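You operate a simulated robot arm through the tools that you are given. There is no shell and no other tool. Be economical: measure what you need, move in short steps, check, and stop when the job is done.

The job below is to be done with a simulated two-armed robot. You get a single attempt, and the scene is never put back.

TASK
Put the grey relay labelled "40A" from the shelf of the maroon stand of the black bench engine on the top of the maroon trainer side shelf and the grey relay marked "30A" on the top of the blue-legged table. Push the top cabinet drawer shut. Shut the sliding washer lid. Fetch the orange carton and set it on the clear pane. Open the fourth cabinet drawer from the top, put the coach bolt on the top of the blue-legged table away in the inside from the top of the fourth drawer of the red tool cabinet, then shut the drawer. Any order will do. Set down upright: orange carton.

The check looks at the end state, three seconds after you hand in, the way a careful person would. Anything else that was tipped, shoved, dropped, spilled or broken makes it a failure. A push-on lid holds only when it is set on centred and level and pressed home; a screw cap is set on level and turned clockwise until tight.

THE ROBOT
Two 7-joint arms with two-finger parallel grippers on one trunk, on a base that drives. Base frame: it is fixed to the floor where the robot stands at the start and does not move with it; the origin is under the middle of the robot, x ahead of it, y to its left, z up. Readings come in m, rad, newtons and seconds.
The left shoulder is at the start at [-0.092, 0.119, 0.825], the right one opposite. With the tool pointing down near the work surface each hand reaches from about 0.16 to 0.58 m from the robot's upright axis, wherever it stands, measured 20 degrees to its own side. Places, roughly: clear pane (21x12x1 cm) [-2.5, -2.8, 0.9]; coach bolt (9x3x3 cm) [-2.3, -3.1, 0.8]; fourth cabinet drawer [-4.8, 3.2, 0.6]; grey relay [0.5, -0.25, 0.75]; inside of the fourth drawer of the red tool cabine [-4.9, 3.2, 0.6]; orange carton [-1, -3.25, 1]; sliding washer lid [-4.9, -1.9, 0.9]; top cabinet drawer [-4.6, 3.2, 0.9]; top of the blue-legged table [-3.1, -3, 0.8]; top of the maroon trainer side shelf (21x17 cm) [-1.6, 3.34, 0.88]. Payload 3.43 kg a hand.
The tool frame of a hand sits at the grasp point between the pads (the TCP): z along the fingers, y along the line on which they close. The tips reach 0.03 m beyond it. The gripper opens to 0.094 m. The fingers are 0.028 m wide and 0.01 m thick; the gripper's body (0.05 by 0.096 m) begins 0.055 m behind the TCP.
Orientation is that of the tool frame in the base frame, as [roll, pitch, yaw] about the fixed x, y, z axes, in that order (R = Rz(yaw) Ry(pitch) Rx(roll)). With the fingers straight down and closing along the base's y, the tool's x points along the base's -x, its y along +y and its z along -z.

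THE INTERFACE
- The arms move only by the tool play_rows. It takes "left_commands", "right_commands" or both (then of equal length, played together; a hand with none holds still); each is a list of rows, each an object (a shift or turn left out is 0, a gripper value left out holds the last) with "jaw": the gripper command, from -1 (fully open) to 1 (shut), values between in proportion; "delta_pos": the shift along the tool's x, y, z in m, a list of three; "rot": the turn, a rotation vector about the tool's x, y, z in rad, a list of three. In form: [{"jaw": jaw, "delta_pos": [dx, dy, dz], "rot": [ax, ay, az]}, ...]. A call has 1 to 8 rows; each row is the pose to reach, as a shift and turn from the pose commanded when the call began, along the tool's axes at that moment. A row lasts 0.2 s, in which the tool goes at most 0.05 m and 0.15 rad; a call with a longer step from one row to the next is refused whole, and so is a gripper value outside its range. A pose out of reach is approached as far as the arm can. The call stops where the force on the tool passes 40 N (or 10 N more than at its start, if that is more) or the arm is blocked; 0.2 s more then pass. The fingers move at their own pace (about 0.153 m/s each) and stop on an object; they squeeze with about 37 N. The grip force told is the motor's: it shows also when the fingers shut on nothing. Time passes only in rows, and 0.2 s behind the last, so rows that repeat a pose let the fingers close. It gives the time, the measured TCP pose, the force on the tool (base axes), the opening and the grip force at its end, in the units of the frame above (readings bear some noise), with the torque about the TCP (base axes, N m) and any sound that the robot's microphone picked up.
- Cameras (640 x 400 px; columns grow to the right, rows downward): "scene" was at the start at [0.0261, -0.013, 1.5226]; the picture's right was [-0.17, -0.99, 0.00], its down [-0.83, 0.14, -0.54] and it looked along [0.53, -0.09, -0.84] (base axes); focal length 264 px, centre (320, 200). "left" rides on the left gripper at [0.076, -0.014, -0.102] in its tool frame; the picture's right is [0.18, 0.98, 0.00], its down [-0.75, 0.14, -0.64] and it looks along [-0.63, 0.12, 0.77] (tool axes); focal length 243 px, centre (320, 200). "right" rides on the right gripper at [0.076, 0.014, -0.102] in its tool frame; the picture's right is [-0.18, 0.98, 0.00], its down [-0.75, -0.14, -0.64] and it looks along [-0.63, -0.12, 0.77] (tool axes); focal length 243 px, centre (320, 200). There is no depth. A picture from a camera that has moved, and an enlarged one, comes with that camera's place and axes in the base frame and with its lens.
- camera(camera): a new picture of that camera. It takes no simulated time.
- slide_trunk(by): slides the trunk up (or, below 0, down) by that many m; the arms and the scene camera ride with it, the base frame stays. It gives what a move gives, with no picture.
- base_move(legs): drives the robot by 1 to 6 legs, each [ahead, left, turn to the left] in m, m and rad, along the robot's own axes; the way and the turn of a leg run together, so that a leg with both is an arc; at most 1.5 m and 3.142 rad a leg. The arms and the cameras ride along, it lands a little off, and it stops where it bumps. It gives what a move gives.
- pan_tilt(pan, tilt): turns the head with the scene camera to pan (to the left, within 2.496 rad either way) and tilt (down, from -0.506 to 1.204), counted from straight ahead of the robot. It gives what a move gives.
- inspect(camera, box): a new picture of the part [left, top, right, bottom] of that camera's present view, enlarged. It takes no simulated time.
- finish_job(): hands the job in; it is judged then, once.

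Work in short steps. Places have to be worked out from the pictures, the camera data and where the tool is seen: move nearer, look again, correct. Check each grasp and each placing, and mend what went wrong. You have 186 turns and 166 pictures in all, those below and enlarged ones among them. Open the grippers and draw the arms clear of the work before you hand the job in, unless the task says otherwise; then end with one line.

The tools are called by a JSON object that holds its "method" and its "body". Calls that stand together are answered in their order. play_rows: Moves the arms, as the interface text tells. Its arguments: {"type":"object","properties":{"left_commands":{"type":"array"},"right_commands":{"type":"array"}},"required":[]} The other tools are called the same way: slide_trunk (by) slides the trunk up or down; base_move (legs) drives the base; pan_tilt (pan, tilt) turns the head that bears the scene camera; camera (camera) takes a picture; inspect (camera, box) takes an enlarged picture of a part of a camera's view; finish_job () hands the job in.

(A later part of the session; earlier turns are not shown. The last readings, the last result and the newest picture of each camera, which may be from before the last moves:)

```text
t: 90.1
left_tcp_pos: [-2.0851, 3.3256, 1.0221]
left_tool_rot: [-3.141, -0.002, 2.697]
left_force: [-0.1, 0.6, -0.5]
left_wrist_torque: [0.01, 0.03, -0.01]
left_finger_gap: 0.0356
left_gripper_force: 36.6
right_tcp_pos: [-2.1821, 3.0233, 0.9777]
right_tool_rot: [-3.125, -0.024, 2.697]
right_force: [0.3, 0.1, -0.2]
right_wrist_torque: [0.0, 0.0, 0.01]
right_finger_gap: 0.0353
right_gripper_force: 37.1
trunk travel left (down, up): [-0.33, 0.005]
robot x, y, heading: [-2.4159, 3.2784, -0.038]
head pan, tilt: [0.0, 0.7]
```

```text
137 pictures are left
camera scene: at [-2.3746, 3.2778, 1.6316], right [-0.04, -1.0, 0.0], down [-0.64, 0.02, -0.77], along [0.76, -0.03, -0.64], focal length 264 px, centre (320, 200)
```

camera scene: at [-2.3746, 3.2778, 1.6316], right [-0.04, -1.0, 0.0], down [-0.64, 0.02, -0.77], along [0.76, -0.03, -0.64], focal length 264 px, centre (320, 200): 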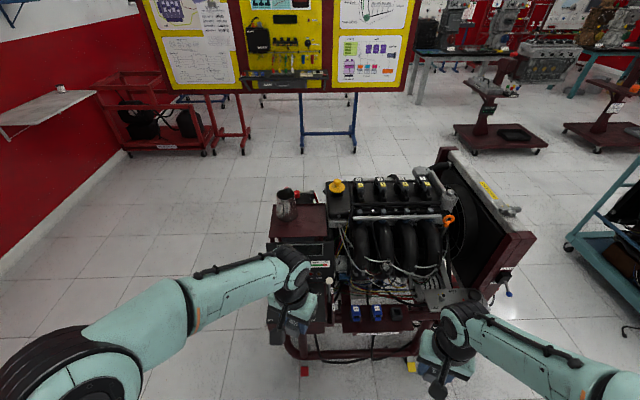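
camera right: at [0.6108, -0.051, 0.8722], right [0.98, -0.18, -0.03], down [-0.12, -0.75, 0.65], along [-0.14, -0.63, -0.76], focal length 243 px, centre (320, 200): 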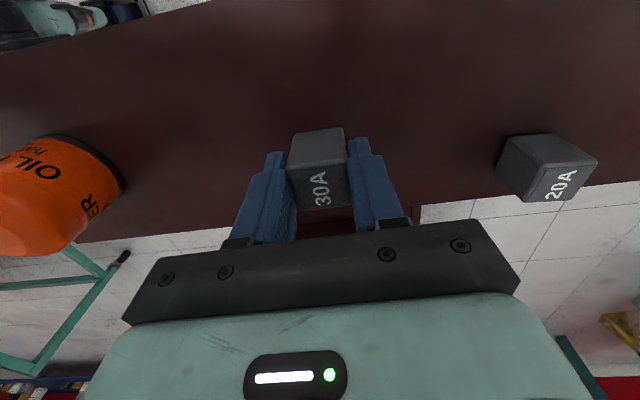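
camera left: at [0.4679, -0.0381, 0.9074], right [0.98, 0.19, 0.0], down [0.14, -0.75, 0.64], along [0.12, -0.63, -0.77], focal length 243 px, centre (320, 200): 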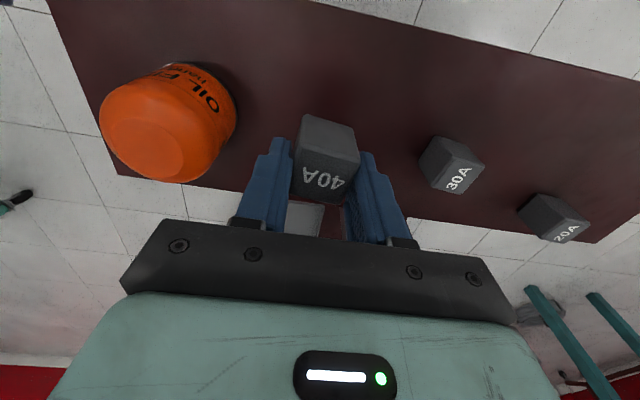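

The shelf spans x -1.70..-1.51, y 3.21..3.445, with the jar at about [-1.575,3.39]. I'll put the relay down around [-1.65,3.28]. First I square the left hand, pull the right hand back a little, and creep forward.

{"method": "play_rows", "body": {"left_commands": [{"rot": [0, 0, -0.14], "delta_pos": [0, 0, -0.02]}, {"rot": [0, 0, -0.28], "delta_pos": [0, 0, -0.04]}, {"rot": [0, 0, -0.41], "delta_pos": [0, 0, -0.04]}], "right_commands": [{"delta_pos": [0.03, 0, -0.02], "rot": [0, 0, -0.14]}, {"delta_pos": [0.06, 0, -0.04], "rot": [0, 0, -0.28]}, {"delta_pos": [0.07, 0, -0.04], "rot": [0, 0, -0.41]}]}}

{"method": "base_move", "body": {"legs": [[0.17, 0, 0.037]]}}

{"method": "camera", "body": {"camera": "scene"}}

{"method": "camera", "body": {"camera": "left"}}

```text
t: 90.9
left_tcp_pos: [-2.0846, 3.3242, 1.0636]
left_tool_rot: [3.14, 0.0, 3.109]
left_force: [-0.1, 0.5, 0.1]
left_wrist_torque: [0.03, -0.01, 0.01]
left_finger_gap: 0.0351
left_gripper_force: 36.8
right_tcp_pos: [-2.2454, 3.0529, 1.0203]
right_tool_rot: [-3.138, -0.029, 3.108]
right_force: [0.2, 0.9, -0.2]
right_wrist_torque: [-0.01, -0.02, -0.03]
right_finger_gap: 0.0354
right_gripper_force: 36.8
trunk travel left (down, up): [-0.33, 0.005]
robot x, y, heading: [-2.4157, 3.2823, -0.038]
head pan, tilt: [0.0, 0.7]
```

```text
t: 92.4
left_tcp_pos: [-1.9172, 3.3338, 1.0622]
left_tool_rot: [3.14, -0.002, -3.141]
left_force: [0.1, 0.0, -1.6]
left_wrist_torque: [0.01, 0.0, 0.01]
left_finger_gap: 0.0351
left_gripper_force: 36.7
right_tcp_pos: [-2.0664, 3.056, 1.0207]
right_tool_rot: [-3.139, -0.03, -3.139]
right_force: [-0.2, -0.4, -0.5]
right_wrist_torque: [0.02, 0.0, -0.03]
right_finger_gap: 0.0355
right_gripper_force: 37.0
trunk travel left (down, up): [-0.33, 0.005]
robot x, y, heading: [-2.2428, 3.2738, 0.002]
head pan, tilt: [0.0, 0.7]
```

```text
136 pictures are left
camera scene: at [-2.2043, 3.276, 1.6313], right [0.0, -1.0, 0.0], down [-0.64, 0.0, -0.77], along [0.77, 0.0, -0.64], focal length 264 px, centre (320, 200)
```

scene: 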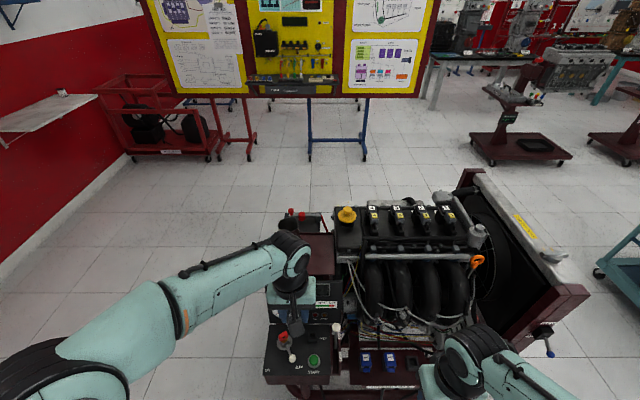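

```text
135 pictures are left
camera left: at [-1.9937, 3.3196, 1.166], right [-0.18, 0.98, 0.0], down [0.76, 0.14, 0.64], along [0.63, 0.12, -0.77], focal length 243 px, centre (320, 200)
```

left: 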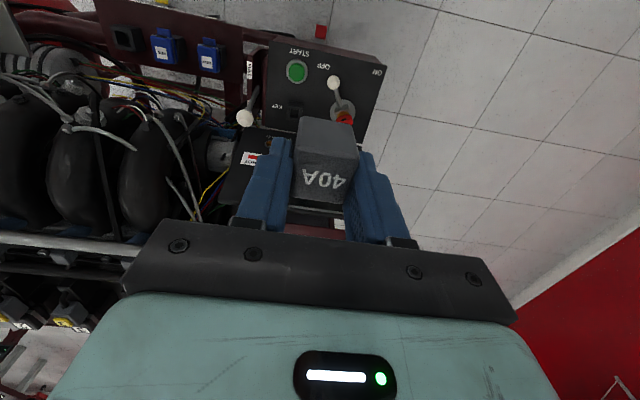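

A control panel sits below and in front of the shelf, and I'm above it. I move the left hand forward to about [-1.655,3.27,1.06], over the shelf.

{"method": "play_rows", "body": {"left_commands": [{"delta_pos": [-0.03, -0.03, 0]}, {"delta_pos": [-0.07, -0.06, 0]}, {"delta_pos": [-0.115, -0.064, 0]}, {"delta_pos": [-0.16, -0.064, 0]}, {"delta_pos": [-0.205, -0.064, 0]}, {"delta_pos": [-0.25, -0.064, 0]}, {"delta_pos": [-0.262, -0.064, 0.02]}, {"delta_pos": [-0.262, -0.064, 0.05]}]}}

{"method": "camera", "body": {"camera": "left"}}

{"method": "camera", "body": {"camera": "scene"}}

```text
t: 94.2
left_tcp_pos: [-1.6909, 3.2829, 1.0044]
left_tool_rot: [3.141, -0.001, -3.141]
left_force: [-0.2, -0.4, 0.2]
left_wrist_torque: [-0.02, 0.01, -0.02]
left_finger_gap: 0.0349
left_gripper_force: 37.0
left hand out of reach, approached as far as the arm can: row 6, 7, 8
right_tcp_pos: [-2.0658, 3.0558, 1.0208]
right_tool_rot: [-3.14, -0.028, -3.14]
right_force: [-0.4, 0.6, -0.3]
right_wrist_torque: [0.0, 0.02, -0.01]
right_finger_gap: 0.0353
right_gripper_force: 37.3
trunk travel left (down, up): [-0.33, 0.005]
robot x, y, heading: [-2.2439, 3.2782, 0.001]
head pan, tilt: [0.0, 0.7]
```

```text
134 pictures are left
camera left: at [-1.7674, 3.2689, 1.1078], right [-0.18, 0.98, 0.0], down [0.76, 0.14, 0.64], along [0.63, 0.12, -0.77], focal length 243 px, centre (320, 200)
```

left: 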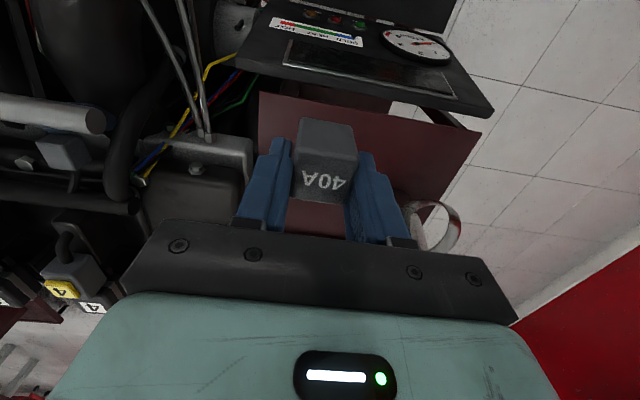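

```text
133 pictures are left
camera scene: at [-2.2034, 3.2761, 1.6315], right [0.0, -1.0, 0.0], down [-0.64, 0.0, -0.76], along [0.76, 0.0, -0.64], focal length 264 px, centre (320, 200)
```

scene: 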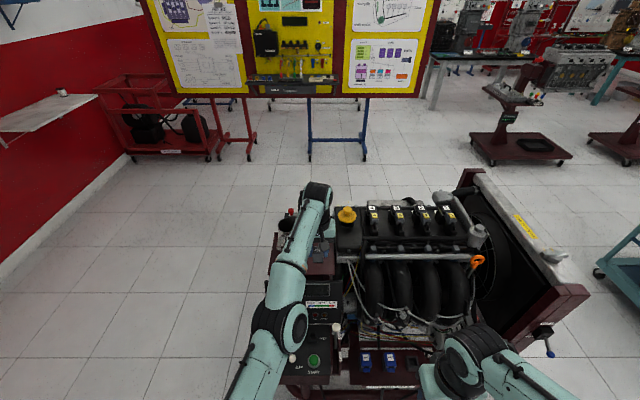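

The hand is over the shelf's front part and a bit short. Lowering gains reach, so I go forward and down together to about [-1.655,3.28,0.95].

{"method": "play_rows", "body": {"left_commands": [{"delta_pos": [-0.01, -0.003, 0.025]}, {"delta_pos": [-0.03, -0.003, 0.045]}, {"delta_pos": [-0.036, -0.003, 0.055]}, {"delta_pos": [-0.036, -0.003, 0.055]}]}}

{"method": "camera", "body": {"camera": "left"}}

```text
t: 95.2
left_tcp_pos: [-1.6759, 3.2873, 0.9461]
left_tool_rot: [3.14, -0.001, 3.141]
left_force: [0.5, -0.2, 0.1]
left_wrist_torque: [0.02, 0.0, -0.02]
left_finger_gap: 0.0352
left_gripper_force: 36.7
left hand out of reach, approached as far as the arm can: row 1, 2, 3, 4
right_tcp_pos: [-2.0653, 3.0552, 1.0204]
right_tool_rot: [-3.139, -0.027, -3.139]
right_force: [-0.2, 0.2, -0.3]
right_wrist_torque: [-0.01, 0.03, 0.02]
right_finger_gap: 0.0355
right_gripper_force: 37.0
trunk travel left (down, up): [-0.33, 0.005]
robot x, y, heading: [-2.2461, 3.2802, -0.004]
head pan, tilt: [0.0, 0.7]
```

```text
132 pictures are left
camera left: at [-1.7519, 3.2731, 1.0488], right [-0.18, 0.98, 0.0], down [0.76, 0.14, 0.64], along [0.63, 0.12, -0.77], focal length 243 px, centre (320, 200)
```

left: 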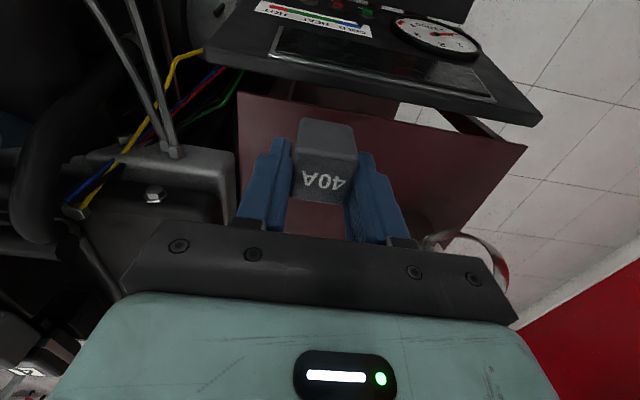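

The relay needs to be about 0.035 m further onto the shelf. The relay bottom is about 2 cm above it, so I edge the base ahead.

{"method": "base_move", "body": {"legs": [[0.04, 0, 0]]}}

{"method": "camera", "body": {"camera": "left"}}

```text
t: 96.1
left_tcp_pos: [-1.6357, 3.2865, 0.9455]
left_tool_rot: [3.139, -0.003, 3.14]
left_force: [-0.5, 0.0, -0.7]
left_wrist_torque: [0.01, 0.02, 0.02]
left_finger_gap: 0.0349
left_gripper_force: 37.2
right_tcp_pos: [-2.0277, 3.0552, 1.021]
right_tool_rot: [-3.137, -0.028, 3.14]
right_force: [-0.4, 0.1, 0.2]
right_wrist_torque: [-0.01, 0.0, 0.04]
right_finger_gap: 0.0355
right_gripper_force: 36.8
trunk travel left (down, up): [-0.33, 0.005]
robot x, y, heading: [-2.2066, 3.2763, -0.004]
head pan, tilt: [0.0, 0.7]
```

```text
131 pictures are left
camera left: at [-1.7128, 3.2722, 1.0483], right [-0.18, 0.98, 0.0], down [0.76, 0.14, 0.64], along [0.63, 0.12, -0.77], focal length 243 px, centre (320, 200)
```

left: 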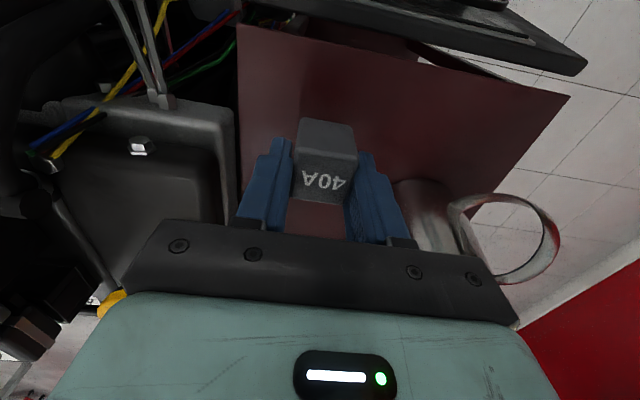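

The relay is now well over the shelf, with the pitcher about 2–3 cm to the left. I shift 1 cm to the right and lower it gently in small steps.

{"method": "play_rows", "body": {"left_commands": [{"delta_pos": [0, -0.01, 0.005]}, {"delta_pos": [0, -0.01, 0.012]}, {"delta_pos": [0, -0.01, 0.017]}, {"delta_pos": [0, -0.01, 0.021]}]}}

{"method": "inspect", "body": {"camera": "left", "box": [220, 60, 420, 250]}}

```text
t: 97.1
left_tcp_pos: [-1.636, 3.2759, 0.9242]
left_tool_rot: [3.141, -0.002, 3.141]
left_force: [-0.2, 1.1, -0.2]
left_wrist_torque: [0.01, 0.01, -0.02]
left_finger_gap: 0.0352
left_gripper_force: 37.0
right_tcp_pos: [-2.0257, 3.056, 1.0203]
right_tool_rot: [-3.139, -0.029, -3.141]
right_force: [-0.2, 0.8, -0.5]
right_wrist_torque: [-0.04, 0.0, 0.0]
right_finger_gap: 0.0354
right_gripper_force: 36.5
trunk travel left (down, up): [-0.33, 0.005]
robot x, y, heading: [-2.2039, 3.2744, -0.0]
head pan, tilt: [0.0, 0.7]
```

```text
2.11 times, centred on (320, 155) of left
camera zoom: at [-1.7132, 3.2621, 1.0269], right [-0.18, 0.98, 0.0], down [0.76, 0.14, 0.64], along [0.63, 0.12, -0.77], focal length 511 px, centre (320, 295)
```

zoom: 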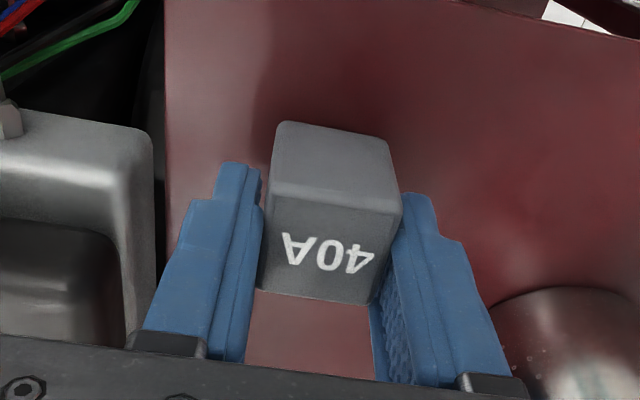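

No contact yet, so I lower further in small steps until it touches.

{"method": "play_rows", "body": {"left_commands": [{"delta_pos": [0, 0, 0.003]}, {"delta_pos": [0, 0, 0.005]}, {"delta_pos": [0, 0, 0.007]}]}}

```text
t: 97.9
left_tcp_pos: [-1.6362, 3.2762, 0.9193]
left_tool_rot: [3.138, -0.001, 3.141]
left_force: [0.4, 0.0, -0.1]
left_wrist_torque: [-0.03, 0.03, 0.0]
left_finger_gap: 0.0354
left_gripper_force: 37.0
right_tcp_pos: [-2.0261, 3.0562, 1.0213]
right_tool_rot: [-3.139, -0.029, 3.141]
right_force: [0.3, -0.8, -0.4]
right_wrist_torque: [0.0, 0.02, 0.03]
right_finger_gap: 0.0356
right_gripper_force: 37.3
trunk travel left (down, up): [-0.33, 0.005]
robot x, y, heading: [-2.2086, 3.2772, 0.002]
head pan, tilt: [0.0, 0.7]
```

{"method": "play_rows", "body": {"left_commands": [{"delta_pos": [0, 0, 0.003]}, {"delta_pos": [0, 0, 0.005]}, {"delta_pos": [0, 0, 0.007]}]}}

{"method": "inspect", "body": {"camera": "left", "box": [220, 60, 420, 250]}}

```text
t: 98.7
left_tcp_pos: [-1.6353, 3.2758, 0.9171]
left_tool_rot: [-3.139, 0.004, 3.14]
left_force: [-5.8, 0.7, 22.6]
left_wrist_torque: [0.01, 0.43, 0.0]
left_finger_gap: 0.0352
left_gripper_force: 36.7
right_tcp_pos: [-2.0276, 3.0562, 1.0216]
right_tool_rot: [-3.139, -0.026, -3.141]
right_force: [0.4, -0.3, -0.8]
right_wrist_torque: [0.02, 0.0, 0.0]
right_finger_gap: 0.0353
right_gripper_force: 37.0
trunk travel left (down, up): [-0.33, 0.005]
robot x, y, heading: [-2.2076, 3.2765, -0.001]
head pan, tilt: [0.0, 0.7]
```

```text
2.11 times, centred on (320, 155) of left
camera zoom: at [-1.7131, 3.2619, 1.0188], right [-0.18, 0.98, 0.0], down [0.75, 0.14, 0.64], along [0.63, 0.12, -0.76], focal length 511 px, centre (320, 295)
```

zoom: 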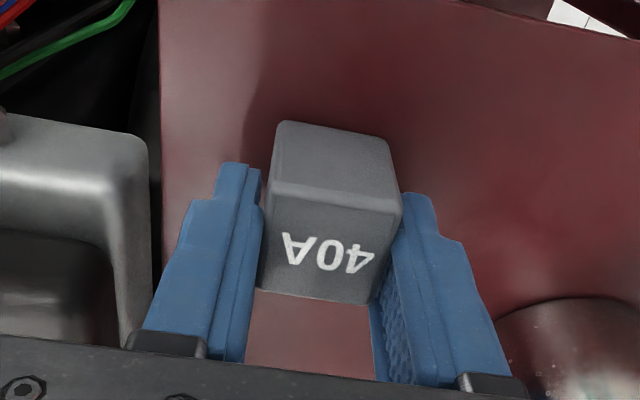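

It's in contact at 22 N. I relieve 3 mm, open slightly and rise straight up.

{"method": "play_rows", "body": {"left_commands": [{"delta_pos": [0, 0, -0.003]}, {"jaw": -0.1, "delta_pos": [0, 0, -0.003]}, {"delta_pos": [0, 0, -0.003]}, {"delta_pos": [0, 0, -0.02]}, {"delta_pos": [0, 0, -0.06]}, {"delta_pos": [0, 0, -0.1]}]}}

{"method": "camera", "body": {"camera": "left"}}

```text
t: 100.1
left_tcp_pos: [-1.6501, 3.2874, 1.0079]
left_tool_rot: [3.139, -0.003, -3.14]
left_force: [0.2, 0.7, -0.6]
left_wrist_torque: [-0.01, -0.03, 0.05]
left_finger_gap: 0.0519
left_gripper_force: 0.1
left hand out of reach, approached as far as the arm can: row 5, 6
right_tcp_pos: [-2.0257, 3.0562, 1.0211]
right_tool_rot: [-3.139, -0.031, 3.14]
right_force: [-0.3, 0.4, -0.5]
right_wrist_torque: [-0.03, 0.04, -0.04]
right_finger_gap: 0.0357
right_gripper_force: 37.0
trunk travel left (down, up): [-0.33, 0.005]
robot x, y, heading: [-2.203, 3.2732, -0.001]
head pan, tilt: [0.0, 0.7]
```

```text
128 pictures are left
camera left: at [-1.7265, 3.274, 1.1107], right [-0.18, 0.98, 0.0], down [0.76, 0.14, 0.64], along [0.63, 0.12, -0.77], focal length 243 px, centre (320, 200)
```

left: 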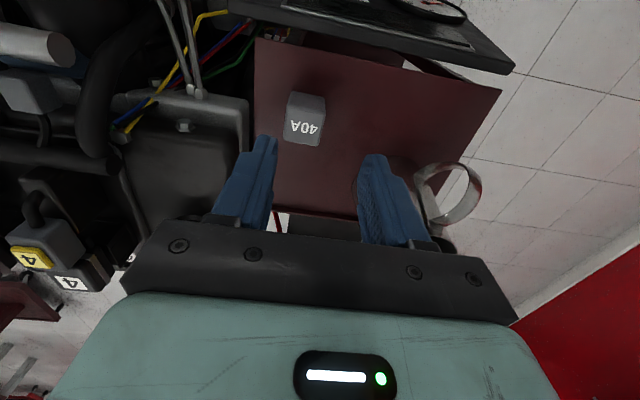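

40A stands upright on the shelf. I pull the left hand back, back the base off, turn around and head to the cabinet.

{"method": "play_rows", "body": {"left_commands": [{"delta_pos": [0.04, 0, -0.02]}, {"delta_pos": [0.08, 0, -0.04]}, {"delta_pos": [0.12, 0, -0.05]}, {"delta_pos": [0.16, 0.01, -0.05]}, {"delta_pos": [0.2, 0.02, -0.05]}, {"delta_pos": [0.24, 0.03, -0.05]}, {"delta_pos": [0.28, 0.04, -0.05]}]}}

{"method": "base_move", "body": {"legs": [[-0.4, 0, 0], [0, 0, 3.141], [0.9, 0, 0]]}}

{"method": "camera", "body": {"camera": "scene"}}

```text
t: 101.7
left_tcp_pos: [-1.9285, 3.3281, 1.0607]
left_tool_rot: [-3.141, -0.002, -3.142]
left_force: [0.3, 0.9, 0.4]
left_wrist_torque: [-0.02, -0.02, 0.0]
left_finger_gap: 0.0517
left_gripper_force: 0.0
right_tcp_pos: [-2.0264, 3.0563, 1.0209]
right_tool_rot: [-3.137, -0.027, -3.141]
right_force: [-0.2, 0.5, -1.2]
right_wrist_torque: [-0.01, -0.01, 0.0]
right_finger_gap: 0.0353
right_gripper_force: 36.3
trunk travel left (down, up): [-0.33, 0.005]
robot x, y, heading: [-2.2055, 3.2767, -0.001]
head pan, tilt: [0.0, 0.7]
```

```text
t: 115.7
left_tcp_pos: [-3.7949, 3.3708, 1.0603]
left_tool_rot: [3.141, -0.002, -0.121]
left_force: [0.3, 0.7, -0.3]
left_wrist_torque: [-0.01, 0.02, -0.01]
left_finger_gap: 0.0519
left_gripper_force: 0.0
right_tcp_pos: [-3.6645, 3.6295, 1.0213]
right_tool_rot: [-3.139, -0.028, -0.119]
right_force: [0.0, 0.3, -0.7]
right_wrist_torque: [0.01, 0.03, 0.02]
right_finger_gap: 0.0355
right_gripper_force: 36.9
trunk travel left (down, up): [-0.33, 0.005]
robot x, y, heading: [-3.5132, 3.3913, 3.017]
head pan, tilt: [0.0, 0.7]
```

```text
127 pictures are left
camera scene: at [-3.5522, 3.3918, 1.6315], right [0.12, 0.99, 0.0], down [0.64, -0.08, -0.77], along [-0.76, 0.09, -0.64], focal length 264 px, centre (320, 200)
```

scene: 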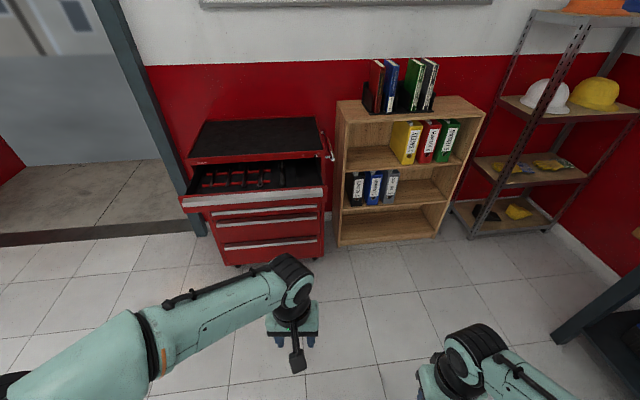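

The cabinet's top drawer is open. I zoom in to count the drawers.

{"method": "inspect", "body": {"camera": "scene", "box": [160, 105, 360, 275]}}

```text
2.35 times, centred on (260, 190) of scene
camera zoom: at [-3.5522, 3.3918, 1.6315], right [0.12, 0.99, 0.0], down [0.64, -0.08, -0.77], along [-0.76, 0.09, -0.64], focal length 622 px, centre (461, 224)
```

zoom: 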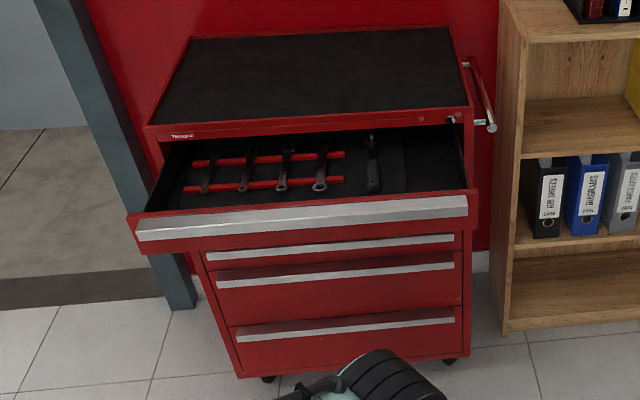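

I'll square the heading, go nearer (to x≈-3.95, y≈3.3), and look again.

{"method": "base_move", "body": {"legs": [[0, 0, 0.125], [0.42, 0.09, 0]]}}

{"method": "camera", "body": {"camera": "scene"}}

{"method": "camera", "body": {"camera": "left"}}

```text
t: 118.9
left_tcp_pos: [-4.2087, 3.2367, 1.0608]
left_tool_rot: [3.141, -0.001, 0.012]
left_force: [-0.6, -0.7, -0.5]
left_wrist_torque: [-0.02, 0.03, 0.0]
left_finger_gap: 0.0517
left_gripper_force: 0.0
right_tcp_pos: [-4.1134, 3.5083, 1.0191]
right_tool_rot: [-3.139, -0.029, 0.011]
right_force: [0.7, 0.7, 0.6]
right_wrist_torque: [-0.02, 0.03, 0.0]
right_finger_gap: 0.0354
right_gripper_force: 37.4
trunk travel left (down, up): [-0.33, 0.005]
robot x, y, heading: [-3.9296, 3.2882, -3.132]
head pan, tilt: [0.0, 0.7]
```

```text
125 pictures are left
camera scene: at [-3.9707, 3.289, 1.6314], right [-0.01, 1.0, 0.0], down [0.64, 0.01, -0.77], along [-0.77, -0.01, -0.64], focal length 264 px, centre (320, 200)
```

scene: 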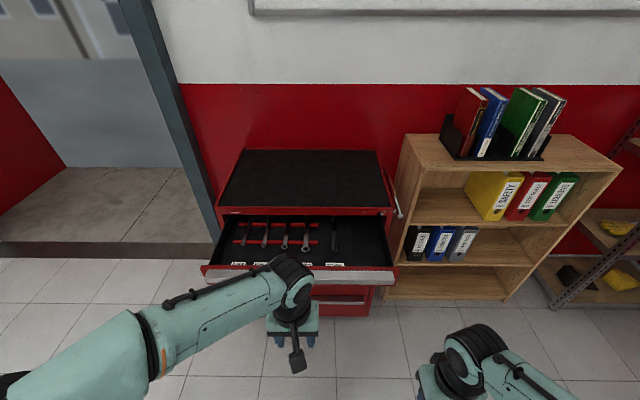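

```text
124 pictures are left
camera left: at [-4.1335, 3.2527, 1.1631], right [0.2, -0.98, 0.0], down [-0.75, -0.15, 0.64], along [-0.63, -0.13, -0.77], focal length 243 px, centre (320, 200)
```

left: 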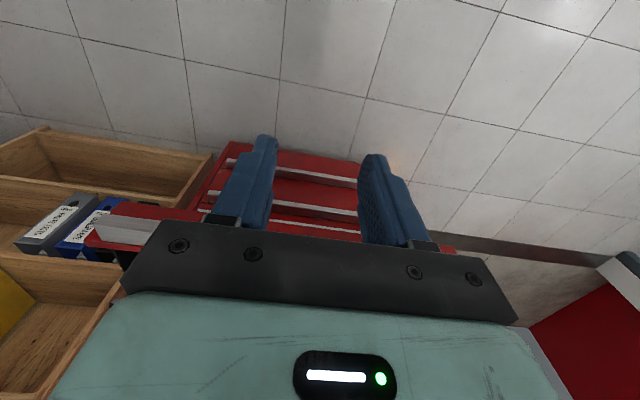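

Triangulating, the open top drawer's front is at x≈-4.46, z≈0.86–0.93, y 2.93–3.52. The cabinet face is at x≈-4.63, and the 4th drawer's handle strip is at z≈0.60. I drive a bit closer, then shut the left gripper, tilt the fingers forward and lower them to the drawer front's height.

{"method": "base_move", "body": {"legs": [[0.12, 0, -0.01]]}}

{"method": "play_rows", "body": {"left_commands": [{"jaw": 1, "rot": [0, -0.15, 0], "delta_pos": [0.01, 0, 0.03]}, {"rot": [0, -0.3, 0], "delta_pos": [0.02, 0, 0.065]}, {"rot": [0, -0.45, 0], "delta_pos": [0.02, 0, 0.1]}, {"rot": [0, -0.6, 0], "delta_pos": [0.02, 0, 0.14]}, {"rot": [0, -0.6, 0], "delta_pos": [0.02, 0, 0.165]}]}}

{"method": "camera", "body": {"camera": "scene"}}

{"method": "camera", "body": {"camera": "left"}}

```text
t: 120.1
left_tcp_pos: [-4.3287, 3.2382, 1.0602]
left_tool_rot: [-3.141, -0.002, 0.002]
left_force: [0.2, 0.3, 0.4]
left_wrist_torque: [0.03, -0.03, -0.03]
left_finger_gap: 0.0518
left_gripper_force: 0.1
right_tcp_pos: [-4.2301, 3.5107, 1.0212]
right_tool_rot: [-3.138, -0.031, 0.002]
right_force: [-0.4, -0.4, -0.2]
right_wrist_torque: [0.0, 0.02, 0.04]
right_finger_gap: 0.0354
right_gripper_force: 37.1
trunk travel left (down, up): [-0.33, 0.005]
robot x, y, heading: [-4.0477, 3.2899, -3.134]
head pan, tilt: [0.0, 0.7]
```

```text
t: 121.3
left_tcp_pos: [-4.339, 3.2639, 0.8953]
left_tool_rot: [3.139, 0.595, 0.002]
left_force: [0.6, -0.9, -1.1]
left_wrist_torque: [-0.01, -0.02, -0.02]
left_finger_gap: 0.0
left_gripper_force: 32.5
left hand out of reach, approached as far as the arm can: row 3, 4, 5
right_tcp_pos: [-4.2311, 3.5108, 1.0205]
right_tool_rot: [-3.139, -0.031, 0.001]
right_force: [0.5, 0.1, 0.3]
right_wrist_torque: [0.01, 0.01, -0.01]
right_finger_gap: 0.0356
right_gripper_force: 37.2
trunk travel left (down, up): [-0.33, 0.005]
robot x, y, heading: [-4.0501, 3.287, -3.14]
head pan, tilt: [0.0, 0.7]
```

```text
123 pictures are left
camera scene: at [-4.0908, 3.2882, 1.6316], right [0.0, 1.0, 0.0], down [0.64, 0.0, -0.76], along [-0.76, 0.0, -0.64], focal length 264 px, centre (320, 200)
```

scene: 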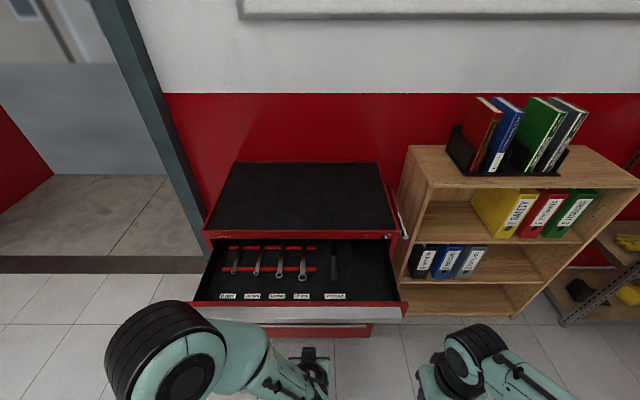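

```text
122 pictures are left
camera left: at [-4.219, 3.2791, 0.9377], right [0.15, -0.98, -0.1], down [-0.26, -0.14, 0.95], along [-0.95, -0.12, -0.28], focal length 243 px, centre (320, 200)
```

left: 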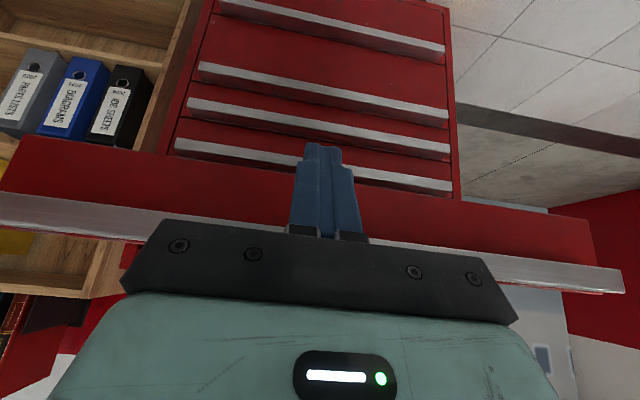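

The view is clear: the drawer front spans z 0.85–0.91, with the finger level with it. I push straight forward.

{"method": "play_rows", "body": {"left_commands": [{"delta_pos": [-0.0331, 0, 0.0224]}, {"delta_pos": [-0.0662, 0, 0.0448]}, {"delta_pos": [-0.087, 0, 0.0588]}, {"delta_pos": [-0.108, 0, 0.073]}, {"delta_pos": [-0.128, 0, 0.087]}, {"delta_pos": [-0.149, 0, 0.101]}, {"delta_pos": [-0.17, 0, 0.115]}]}}

{"method": "camera", "body": {"camera": "scene"}}

```text
t: 122.9
left_tcp_pos: [-4.5453, 3.2646, 0.8955]
left_tool_rot: [-3.14, 0.598, 0.0]
left_force: [-0.1, 0.3, -0.3]
left_wrist_torque: [-0.01, -0.01, 0.01]
left_finger_gap: 0.0001
left_gripper_force: 32.5
right_tcp_pos: [-4.2325, 3.5104, 1.0209]
right_tool_rot: [-3.137, -0.031, 0.003]
right_force: [0.6, -1.0, -0.4]
right_wrist_torque: [-0.01, -0.01, 0.01]
right_finger_gap: 0.0358
right_gripper_force: 37.0
trunk travel left (down, up): [-0.33, 0.005]
robot x, y, heading: [-4.0479, 3.293, -3.14]
head pan, tilt: [0.0, 0.7]
```

```text
121 pictures are left
camera scene: at [-4.0912, 3.2887, 1.6316], right [0.0, 1.0, 0.0], down [0.64, 0.0, -0.76], along [-0.76, 0.0, -0.64], focal length 264 px, centre (320, 200)
```

scene: 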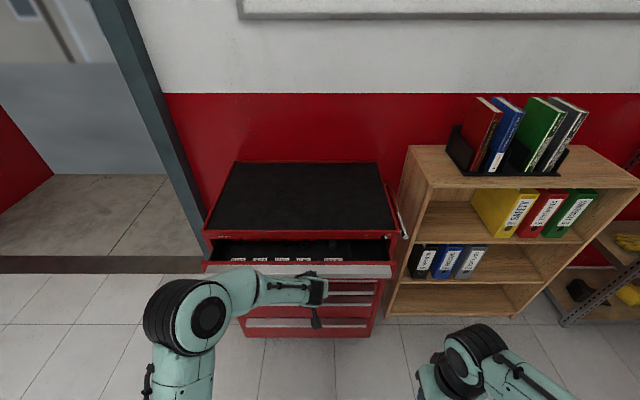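

The drawer is sliding in. I keep pushing.

{"method": "play_rows", "body": {"left_commands": [{"delta_pos": [-0.0207, 0, 0.014]}, {"delta_pos": [-0.0414, 0, 0.028]}, {"delta_pos": [-0.0538, 0, 0.0364]}, {"delta_pos": [-0.0662, 0, 0.0448]}, {"delta_pos": [-0.0786, 0, 0.0532]}, {"delta_pos": [-0.091, 0, 0.0616]}, {"delta_pos": [-0.1, 0, 0.0676]}]}}

{"method": "camera", "body": {"camera": "scene"}}

```text
t: 124.5
left_tcp_pos: [-4.6634, 3.2629, 0.8974]
left_tool_rot: [-3.141, 0.596, 0.0]
left_force: [5.3, 0.2, -0.9]
left_wrist_torque: [0.0, 0.03, 0.01]
left_finger_gap: 0.0
left_gripper_force: 33.8
right_tcp_pos: [-4.2303, 3.5105, 1.0214]
right_tool_rot: [-3.137, -0.031, 0.001]
right_force: [-0.9, 0.1, -1.8]
right_wrist_torque: [0.0, -0.01, 0.0]
right_finger_gap: 0.0354
right_gripper_force: 37.1
trunk travel left (down, up): [-0.33, 0.005]
robot x, y, heading: [-4.0536, 3.2857, -3.141]
head pan, tilt: [0.0, 0.7]
```

```text
120 pictures are left
camera scene: at [-4.0893, 3.2886, 1.6315], right [0.0, 1.0, 0.0], down [0.64, 0.0, -0.77], along [-0.77, 0.0, -0.64], focal length 264 px, centre (320, 200)
```

scene: 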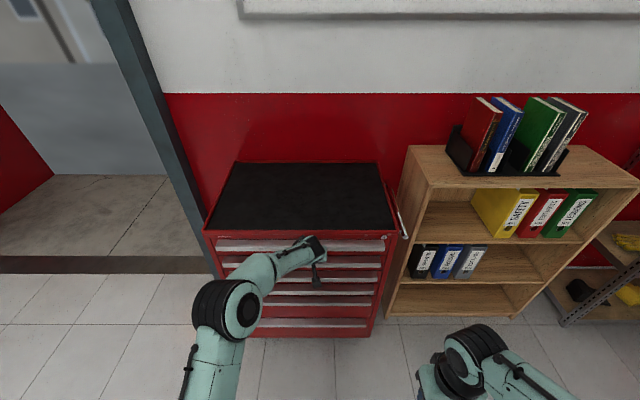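

It's nearly home. I press a little further until the resistance shows it is shut.

{"method": "play_rows", "body": {"left_commands": [{"delta_pos": [-0.0124, 0, 0.0084]}, {"delta_pos": [-0.0248, 0, 0.0168]}, {"delta_pos": [-0.033, 0, 0.0224]}]}}

{"method": "inspect", "body": {"camera": "scene", "box": [190, 150, 420, 350]}}

```text
t: 124.8
left_tcp_pos: [-4.6642, 3.263, 0.8977]
left_tool_rot: [3.136, 0.582, 0.003]
left_force: [20.7, -3.0, 7.1]
left_wrist_torque: [0.05, 0.26, -0.09]
left_finger_gap: 0.0
left_gripper_force: 33.0
right_tcp_pos: [-4.2301, 3.51, 1.0204]
right_tool_rot: [-3.138, -0.03, 0.004]
right_force: [-0.5, -0.7, -0.5]
right_wrist_torque: [-0.02, 0.02, -0.03]
right_finger_gap: 0.0352
right_gripper_force: 36.9
trunk travel left (down, up): [-0.33, 0.005]
robot x, y, heading: [-4.051, 3.2911, -3.141]
head pan, tilt: [0.0, 0.7]
stopped in row 1 (left hand): the force on the tool passed its limit at 53 N (the readings are from after the stop); the commanded pose is now the measured one
```

```text
2.00 times, centred on (305, 250) of scene
camera zoom: at [-4.0883, 3.2884, 1.6316], right [0.0, 1.0, 0.0], down [0.64, 0.0, -0.77], along [-0.77, 0.0, -0.64], focal length 528 px, centre (350, 100)
```

zoom: 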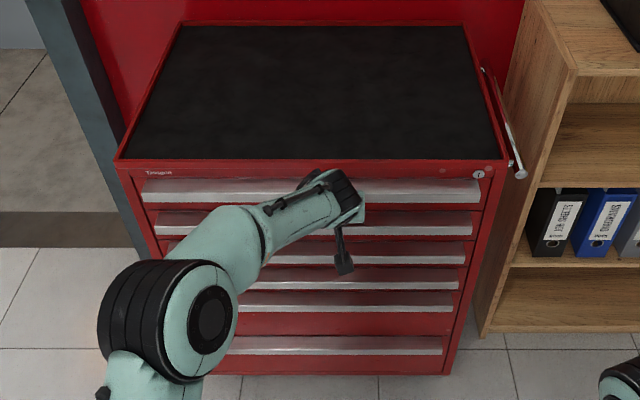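

The top drawer is shut (it stopped at 53 N). The cabinet has six drawers, and the 4th strip is at z≈0.65. I draw the left hand back, then drive to the washer by backing off and heading south.

{"method": "play_rows", "body": {"left_commands": [{"delta_pos": [0.04, 0, -0.027]}, {"delta_pos": [0.07, 0, -0.07], "rot": [0, 0.15, 0]}, {"delta_pos": [0.09, 0, -0.115], "rot": [0, 0.3, 0]}, {"delta_pos": [0.11, 0, -0.16], "rot": [0, 0.45, 0]}, {"delta_pos": [0.13, 0, -0.2], "rot": [0, 0.6, 0]}, {"delta_pos": [0.15, 0, -0.24], "rot": [0, 0.6, 0]}]}}

{"method": "base_move", "body": {"legs": [[-0.55, 0, 0], [0, 0, 1.571], [1.5, 0, 0], [1.5, 0, 0], [1.0, 0, 0]]}}

{"method": "pan_tilt", "body": {"pan": 0.0, "tilt": 0.4}}

{"method": "camera", "body": {"camera": "scene"}}

```text
refused: row 2 steps farther than a row can; nothing moved
```

```text
t: 150.5
left_tcp_pos: [-3.6617, -1.3241, 0.8961]
left_tool_rot: [3.137, 0.584, 1.52]
left_force: [-0.4, 0.0, -0.7]
left_wrist_torque: [0.0, -0.01, -0.03]
left_finger_gap: 0.0
left_gripper_force: 32.2
right_tcp_pos: [-3.8873, -0.8767, 1.0211]
right_tool_rot: [-3.138, -0.029, 1.525]
right_force: [0.2, -0.7, -0.1]
right_wrist_torque: [0.04, 0.01, 0.0]
right_finger_gap: 0.0354
right_gripper_force: 37.3
trunk travel left (down, up): [-0.33, 0.005]
robot x, y, heading: [-3.6592, -0.7071, -1.621]
head pan, tilt: [0.0, 0.7]
```

```text
t: 151.3
left_tcp_pos: [-3.6622, -1.3237, 0.8972]
left_tool_rot: [3.138, 0.586, 1.521]
left_force: [0.3, 0.5, -0.6]
left_wrist_torque: [0.01, -0.05, 0.02]
left_finger_gap: 0.0001
left_gripper_force: 33.2
right_tcp_pos: [-3.8867, -0.8773, 1.02]
right_tool_rot: [-3.137, -0.029, 1.524]
right_force: [0.1, 1.2, -0.4]
right_wrist_torque: [0.0, 0.01, -0.03]
right_finger_gap: 0.0352
right_gripper_force: 37.0
trunk travel left (down, up): [-0.33, 0.005]
robot x, y, heading: [-3.6562, -0.7056, -1.615]
head pan, tilt: [0.0, 0.4]
```

```text
118 pictures are left
camera scene: at [-3.6588, -0.7571, 1.6584], right [-1.0, 0.05, 0.0], down [0.02, 0.39, -0.92], along [-0.04, -0.92, -0.39], focal length 264 px, centre (320, 200)
```

scene: 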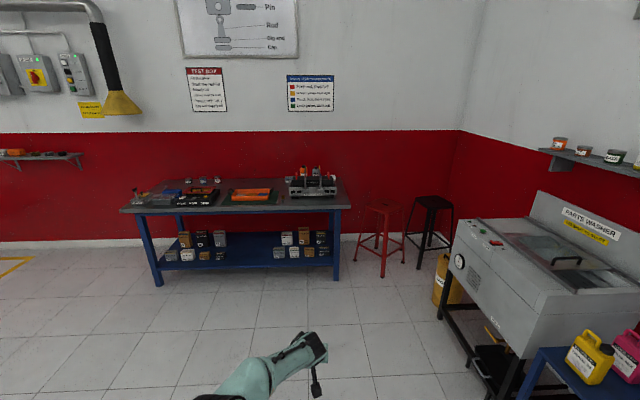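

The arm move was refused, but the drive went fine. The parts washer is on the right, so I look at it more closely.

{"method": "inspect", "body": {"camera": "scene", "box": [430, 170, 640, 350]}}

{"method": "play_rows", "body": {"left_commands": [{"delta_pos": [0.035, 0, -0.024]}, {"delta_pos": [0.055, 0, -0.06], "rot": [0, 0.15, 0]}, {"delta_pos": [0.075, 0, -0.095], "rot": [0, 0.3, 0]}, {"delta_pos": [0.1, 0, -0.13], "rot": [0, 0.45, 0]}, {"delta_pos": [0.12, 0, -0.165], "rot": [0, 0.59, 0]}, {"delta_pos": [0.14, 0, -0.2], "rot": [0, 0.59, 0]}, {"delta_pos": [0.16, 0.0, -0.24], "rot": [0, 0.59, 0]}, {"delta_pos": [0.18, 0.0, -0.28], "rot": [0, 0.59, 0]}]}}

{"method": "inspect", "body": {"camera": "scene", "box": [110, 160, 370, 300]}}

```text
2.22 times, centred on (535, 260) of scene
camera zoom: at [-3.6588, -0.7571, 1.6584], right [-1.0, 0.05, 0.0], down [0.02, 0.39, -0.92], along [-0.04, -0.92, -0.39], focal length 587 px, centre (-158, 67)
```

zoom: 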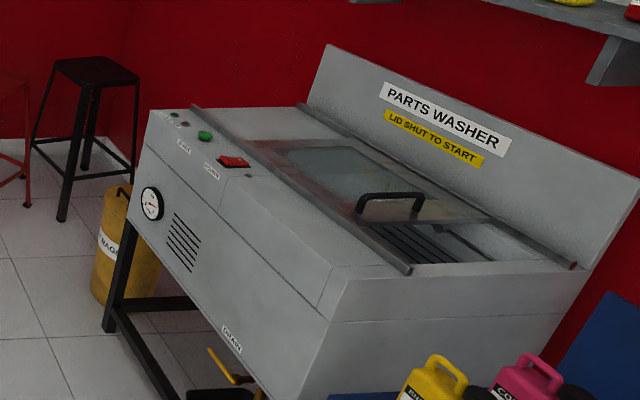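

```text
t: 153.1
left_tcp_pos: [-3.6471, -1.0148, 1.0274]
left_tool_rot: [3.138, -0.004, 1.526]
left_force: [-0.4, -0.3, -0.3]
left_wrist_torque: [-0.04, 0.0, -0.03]
left_finger_gap: 0.0
left_gripper_force: 33.1
right_tcp_pos: [-3.8863, -0.8755, 1.0207]
right_tool_rot: [-3.138, -0.027, 1.524]
right_force: [0.3, 0.0, -0.8]
right_wrist_torque: [0.0, -0.03, -0.03]
right_finger_gap: 0.0353
right_gripper_force: 36.8
trunk travel left (down, up): [-0.33, 0.005]
robot x, y, heading: [-3.6577, -0.7062, -1.621]
head pan, tilt: [0.0, 0.4]
```

```text
2.46 times, centred on (240, 230) of scene
camera zoom: at [-3.6583, -0.7558, 1.6584], right [-1.0, 0.05, 0.0], down [0.02, 0.39, -0.92], along [-0.04, -0.92, -0.39], focal length 650 px, centre (517, 126)
```

zoom: 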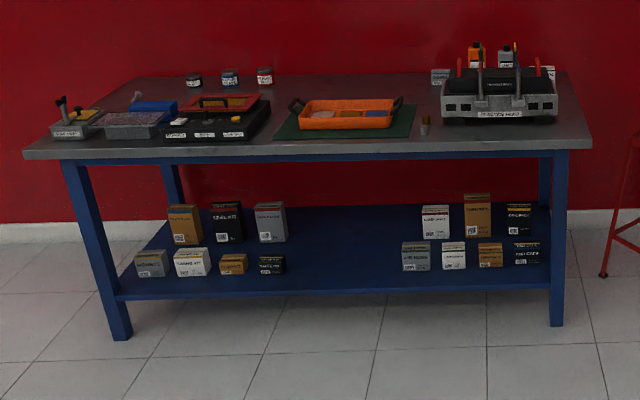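

The washer lid slides along y. Its handle is at about [-4.85,-1.72,0.92], and the open gap is at the +y end. I go in front of it and face west.

{"method": "base_move", "body": {"legs": [[0.95, 0, 0], [0, 0, -1.52], [0.35, 0, 0]]}}

{"method": "pan_tilt", "body": {"pan": 0.0, "tilt": 0.75}}

{"method": "camera", "body": {"camera": "scene"}}

```text
t: 163.7
left_tcp_pos: [-4.3462, -1.6855, 1.0274]
left_tool_rot: [3.138, -0.005, 0.008]
left_force: [-0.7, -0.1, 0.2]
left_wrist_torque: [-0.01, 0.04, 0.04]
left_finger_gap: 0.0
left_gripper_force: 32.6
right_tcp_pos: [-4.2191, -1.4397, 1.0212]
right_tool_rot: [-3.136, -0.031, 0.006]
right_force: [-0.2, 0.5, -0.7]
right_wrist_torque: [0.01, -0.01, -0.01]
right_finger_gap: 0.0352
right_gripper_force: 37.1
trunk travel left (down, up): [-0.33, 0.005]
robot x, y, heading: [-4.0401, -1.6609, -3.134]
head pan, tilt: [0.0, 0.4]
```

```text
t: 164.5
left_tcp_pos: [-4.3467, -1.6867, 1.0272]
left_tool_rot: [3.139, -0.005, 0.008]
left_force: [0.1, 0.3, -0.2]
left_wrist_torque: [0.0, 0.03, -0.01]
left_finger_gap: 0.0002
left_gripper_force: 32.9
right_tcp_pos: [-4.2189, -1.4404, 1.0204]
right_tool_rot: [-3.138, -0.029, 0.006]
right_force: [0.0, 0.3, 0.1]
right_wrist_torque: [0.0, -0.05, 0.0]
right_finger_gap: 0.0355
right_gripper_force: 36.7
trunk travel left (down, up): [-0.33, 0.005]
robot x, y, heading: [-4.0382, -1.6603, -3.135]
head pan, tilt: [0.0, 0.75]
```

```text
115 pictures are left
camera scene: at [-4.0749, -1.6616, 1.6274], right [-0.01, 1.0, 0.0], down [0.68, 0.0, -0.73], along [-0.73, 0.0, -0.68], focal length 264 px, centre (320, 200)
```

scene: 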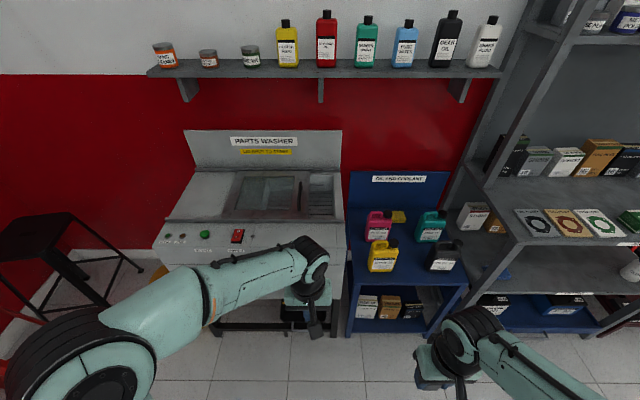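

The handle is at about [-4.84,-1.74,0.93], running along x, and the washer front is at x≈-4.65. I drive ahead 0.22 and turn to the hand camera.

{"method": "base_move", "body": {"legs": [[0.22, 0, 0]]}}

{"method": "play_rows", "body": {"left_commands": [{"jaw": -1, "delta_pos": [-0.04, -0.015, -0.02]}, {"delta_pos": [-0.08, -0.03, -0.03]}, {"delta_pos": [-0.12, -0.045, -0.03]}, {"delta_pos": [-0.16, -0.05, -0.03]}]}}

{"method": "camera", "body": {"camera": "left"}}

{"method": "camera", "body": {"camera": "scene"}}

```text
t: 166.2
left_tcp_pos: [-4.5636, -1.6879, 1.0274]
left_tool_rot: [3.138, -0.006, 0.006]
left_force: [-0.5, 0.3, -0.3]
left_wrist_torque: [0.02, 0.02, 0.01]
left_finger_gap: 0.0
left_gripper_force: 32.5
right_tcp_pos: [-4.437, -1.4425, 1.0213]
right_tool_rot: [-3.137, -0.029, 0.006]
right_force: [-0.1, -0.9, -0.1]
right_wrist_torque: [-0.02, 0.02, 0.02]
right_finger_gap: 0.0355
right_gripper_force: 37.5
trunk travel left (down, up): [-0.33, 0.005]
robot x, y, heading: [-4.2589, -1.6617, -3.135]
head pan, tilt: [0.0, 0.75]
```

```text
t: 167.2
left_tcp_pos: [-4.7247, -1.6354, 1.0562]
left_tool_rot: [3.139, -0.007, 0.006]
left_force: [0.6, 0.0, 0.2]
left_wrist_torque: [0.06, -0.05, 0.02]
left_finger_gap: 0.0942
left_gripper_force: 0.1
right_tcp_pos: [-4.4385, -1.4409, 1.0199]
right_tool_rot: [-3.137, -0.03, 0.008]
right_force: [-0.6, -0.2, -0.6]
right_wrist_torque: [-0.01, -0.01, -0.01]
right_finger_gap: 0.0357
right_gripper_force: 36.9
trunk travel left (down, up): [-0.33, 0.005]
robot x, y, heading: [-4.2535, -1.662, -3.134]
head pan, tilt: [0.0, 0.75]
```

```text
114 pictures are left
camera left: at [-4.6498, -1.6199, 1.1601], right [0.19, -0.98, 0.01], down [-0.76, -0.14, 0.64], along [-0.62, -0.13, -0.77], focal length 243 px, centre (320, 200)
```

left: 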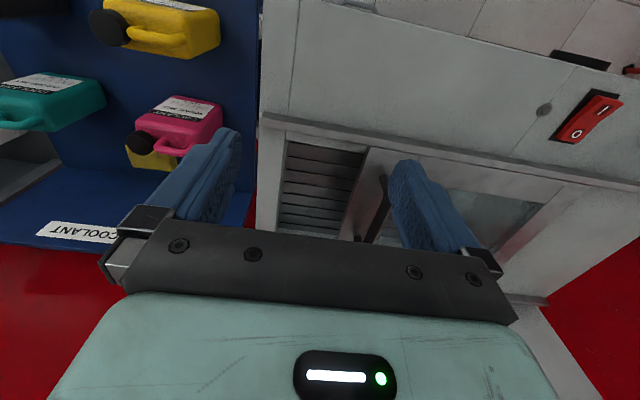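

```text
113 pictures are left
camera scene: at [-4.2949, -1.6625, 1.6273], right [0.0, 1.0, 0.0], down [0.68, 0.0, -0.73], along [-0.73, 0.0, -0.68], focal length 264 px, centre (320, 200)
```

scene: 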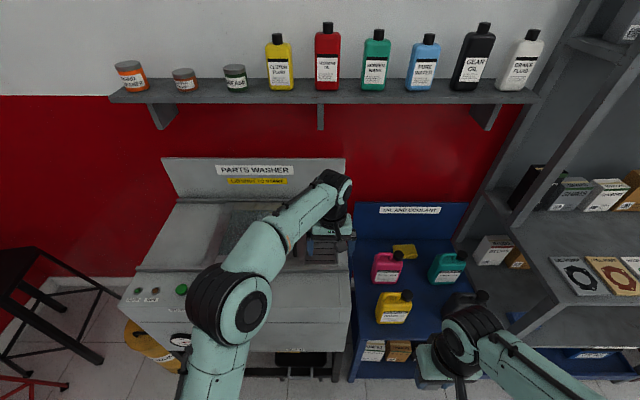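

I moved +y by mistake: with this heading, tool y points to -y. The handle bar spans x -4.79..-4.89 at y≈-1.727, z≈0.91. I position above it.

{"method": "play_rows", "body": {"left_commands": [{"jaw": -0.3, "delta_pos": [-0.02, 0.03, 0.01]}, {"delta_pos": [-0.04, 0.06, 0.02]}, {"delta_pos": [-0.07, 0.085, 0.035]}, {"delta_pos": [-0.1, 0.092, 0.055]}, {"delta_pos": [-0.1, 0.092, 0.07]}]}}

{"method": "camera", "body": {"camera": "left"}}

```text
t: 168.4
left_tcp_pos: [-4.8238, -1.7297, 0.985]
left_tool_rot: [3.138, -0.006, 0.004]
left_force: [0.6, 0.2, 0.4]
left_wrist_torque: [-0.03, 0.02, 0.04]
left_finger_gap: 0.0611
left_gripper_force: 0.0
right_tcp_pos: [-4.4362, -1.4406, 1.0209]
right_tool_rot: [-3.138, -0.031, 0.006]
right_force: [-0.2, 0.4, 0.1]
right_wrist_torque: [0.01, 0.02, 0.02]
right_finger_gap: 0.0352
right_gripper_force: 37.5
trunk travel left (down, up): [-0.33, 0.005]
robot x, y, heading: [-4.2565, -1.66, -3.138]
head pan, tilt: [0.0, 0.75]
```

```text
112 pictures are left
camera left: at [-4.7484, -1.7147, 1.0884], right [0.19, -0.98, 0.0], down [-0.76, -0.14, 0.64], along [-0.63, -0.12, -0.77], focal length 243 px, centre (320, 200)
```

left: 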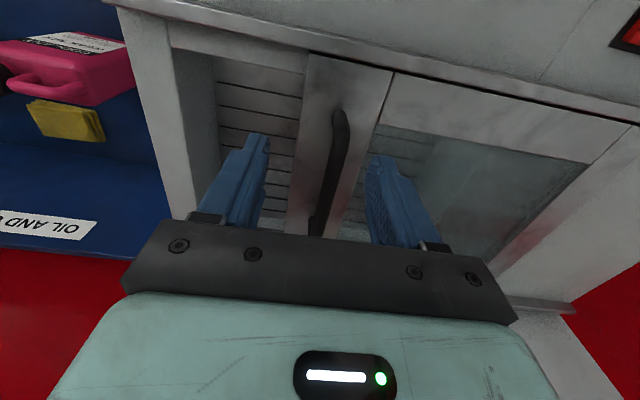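

The bar lies between the fingers. I lower and slide the lid in +y, watching the force.

{"method": "play_rows", "body": {"left_commands": [{"delta_pos": [0, 0, 0.03]}, {"delta_pos": [0, 0, 0.055]}, {"delta_pos": [0, -0.02, 0.055]}, {"delta_pos": [0, -0.04, 0.055]}, {"delta_pos": [0, -0.06, 0.055]}, {"delta_pos": [0, -0.075, 0.055]}]}}

{"method": "camera", "body": {"camera": "left"}}

```text
t: 169.8
left_tcp_pos: [-4.8205, -1.6552, 0.9305]
left_tool_rot: [3.138, -0.007, 0.006]
left_force: [0.0, 0.1, 0.2]
left_wrist_torque: [0.01, 0.02, 0.0]
left_finger_gap: 0.0612
left_gripper_force: 0.1
right_tcp_pos: [-4.4368, -1.4413, 1.0196]
right_tool_rot: [-3.138, -0.03, 0.005]
right_force: [0.9, -0.4, 0.3]
right_wrist_torque: [0.01, -0.03, -0.01]
right_finger_gap: 0.0351
right_gripper_force: 37.6
trunk travel left (down, up): [-0.33, 0.005]
robot x, y, heading: [-4.2574, -1.6601, -3.137]
head pan, tilt: [0.0, 0.75]
```

```text
111 pictures are left
camera left: at [-4.7469, -1.6407, 1.0332], right [0.19, -0.98, 0.0], down [-0.76, -0.14, 0.64], along [-0.63, -0.12, -0.77], focal length 243 px, centre (320, 200)
```

left: 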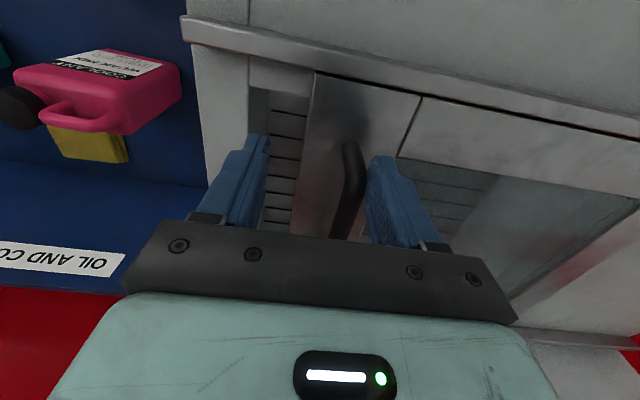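

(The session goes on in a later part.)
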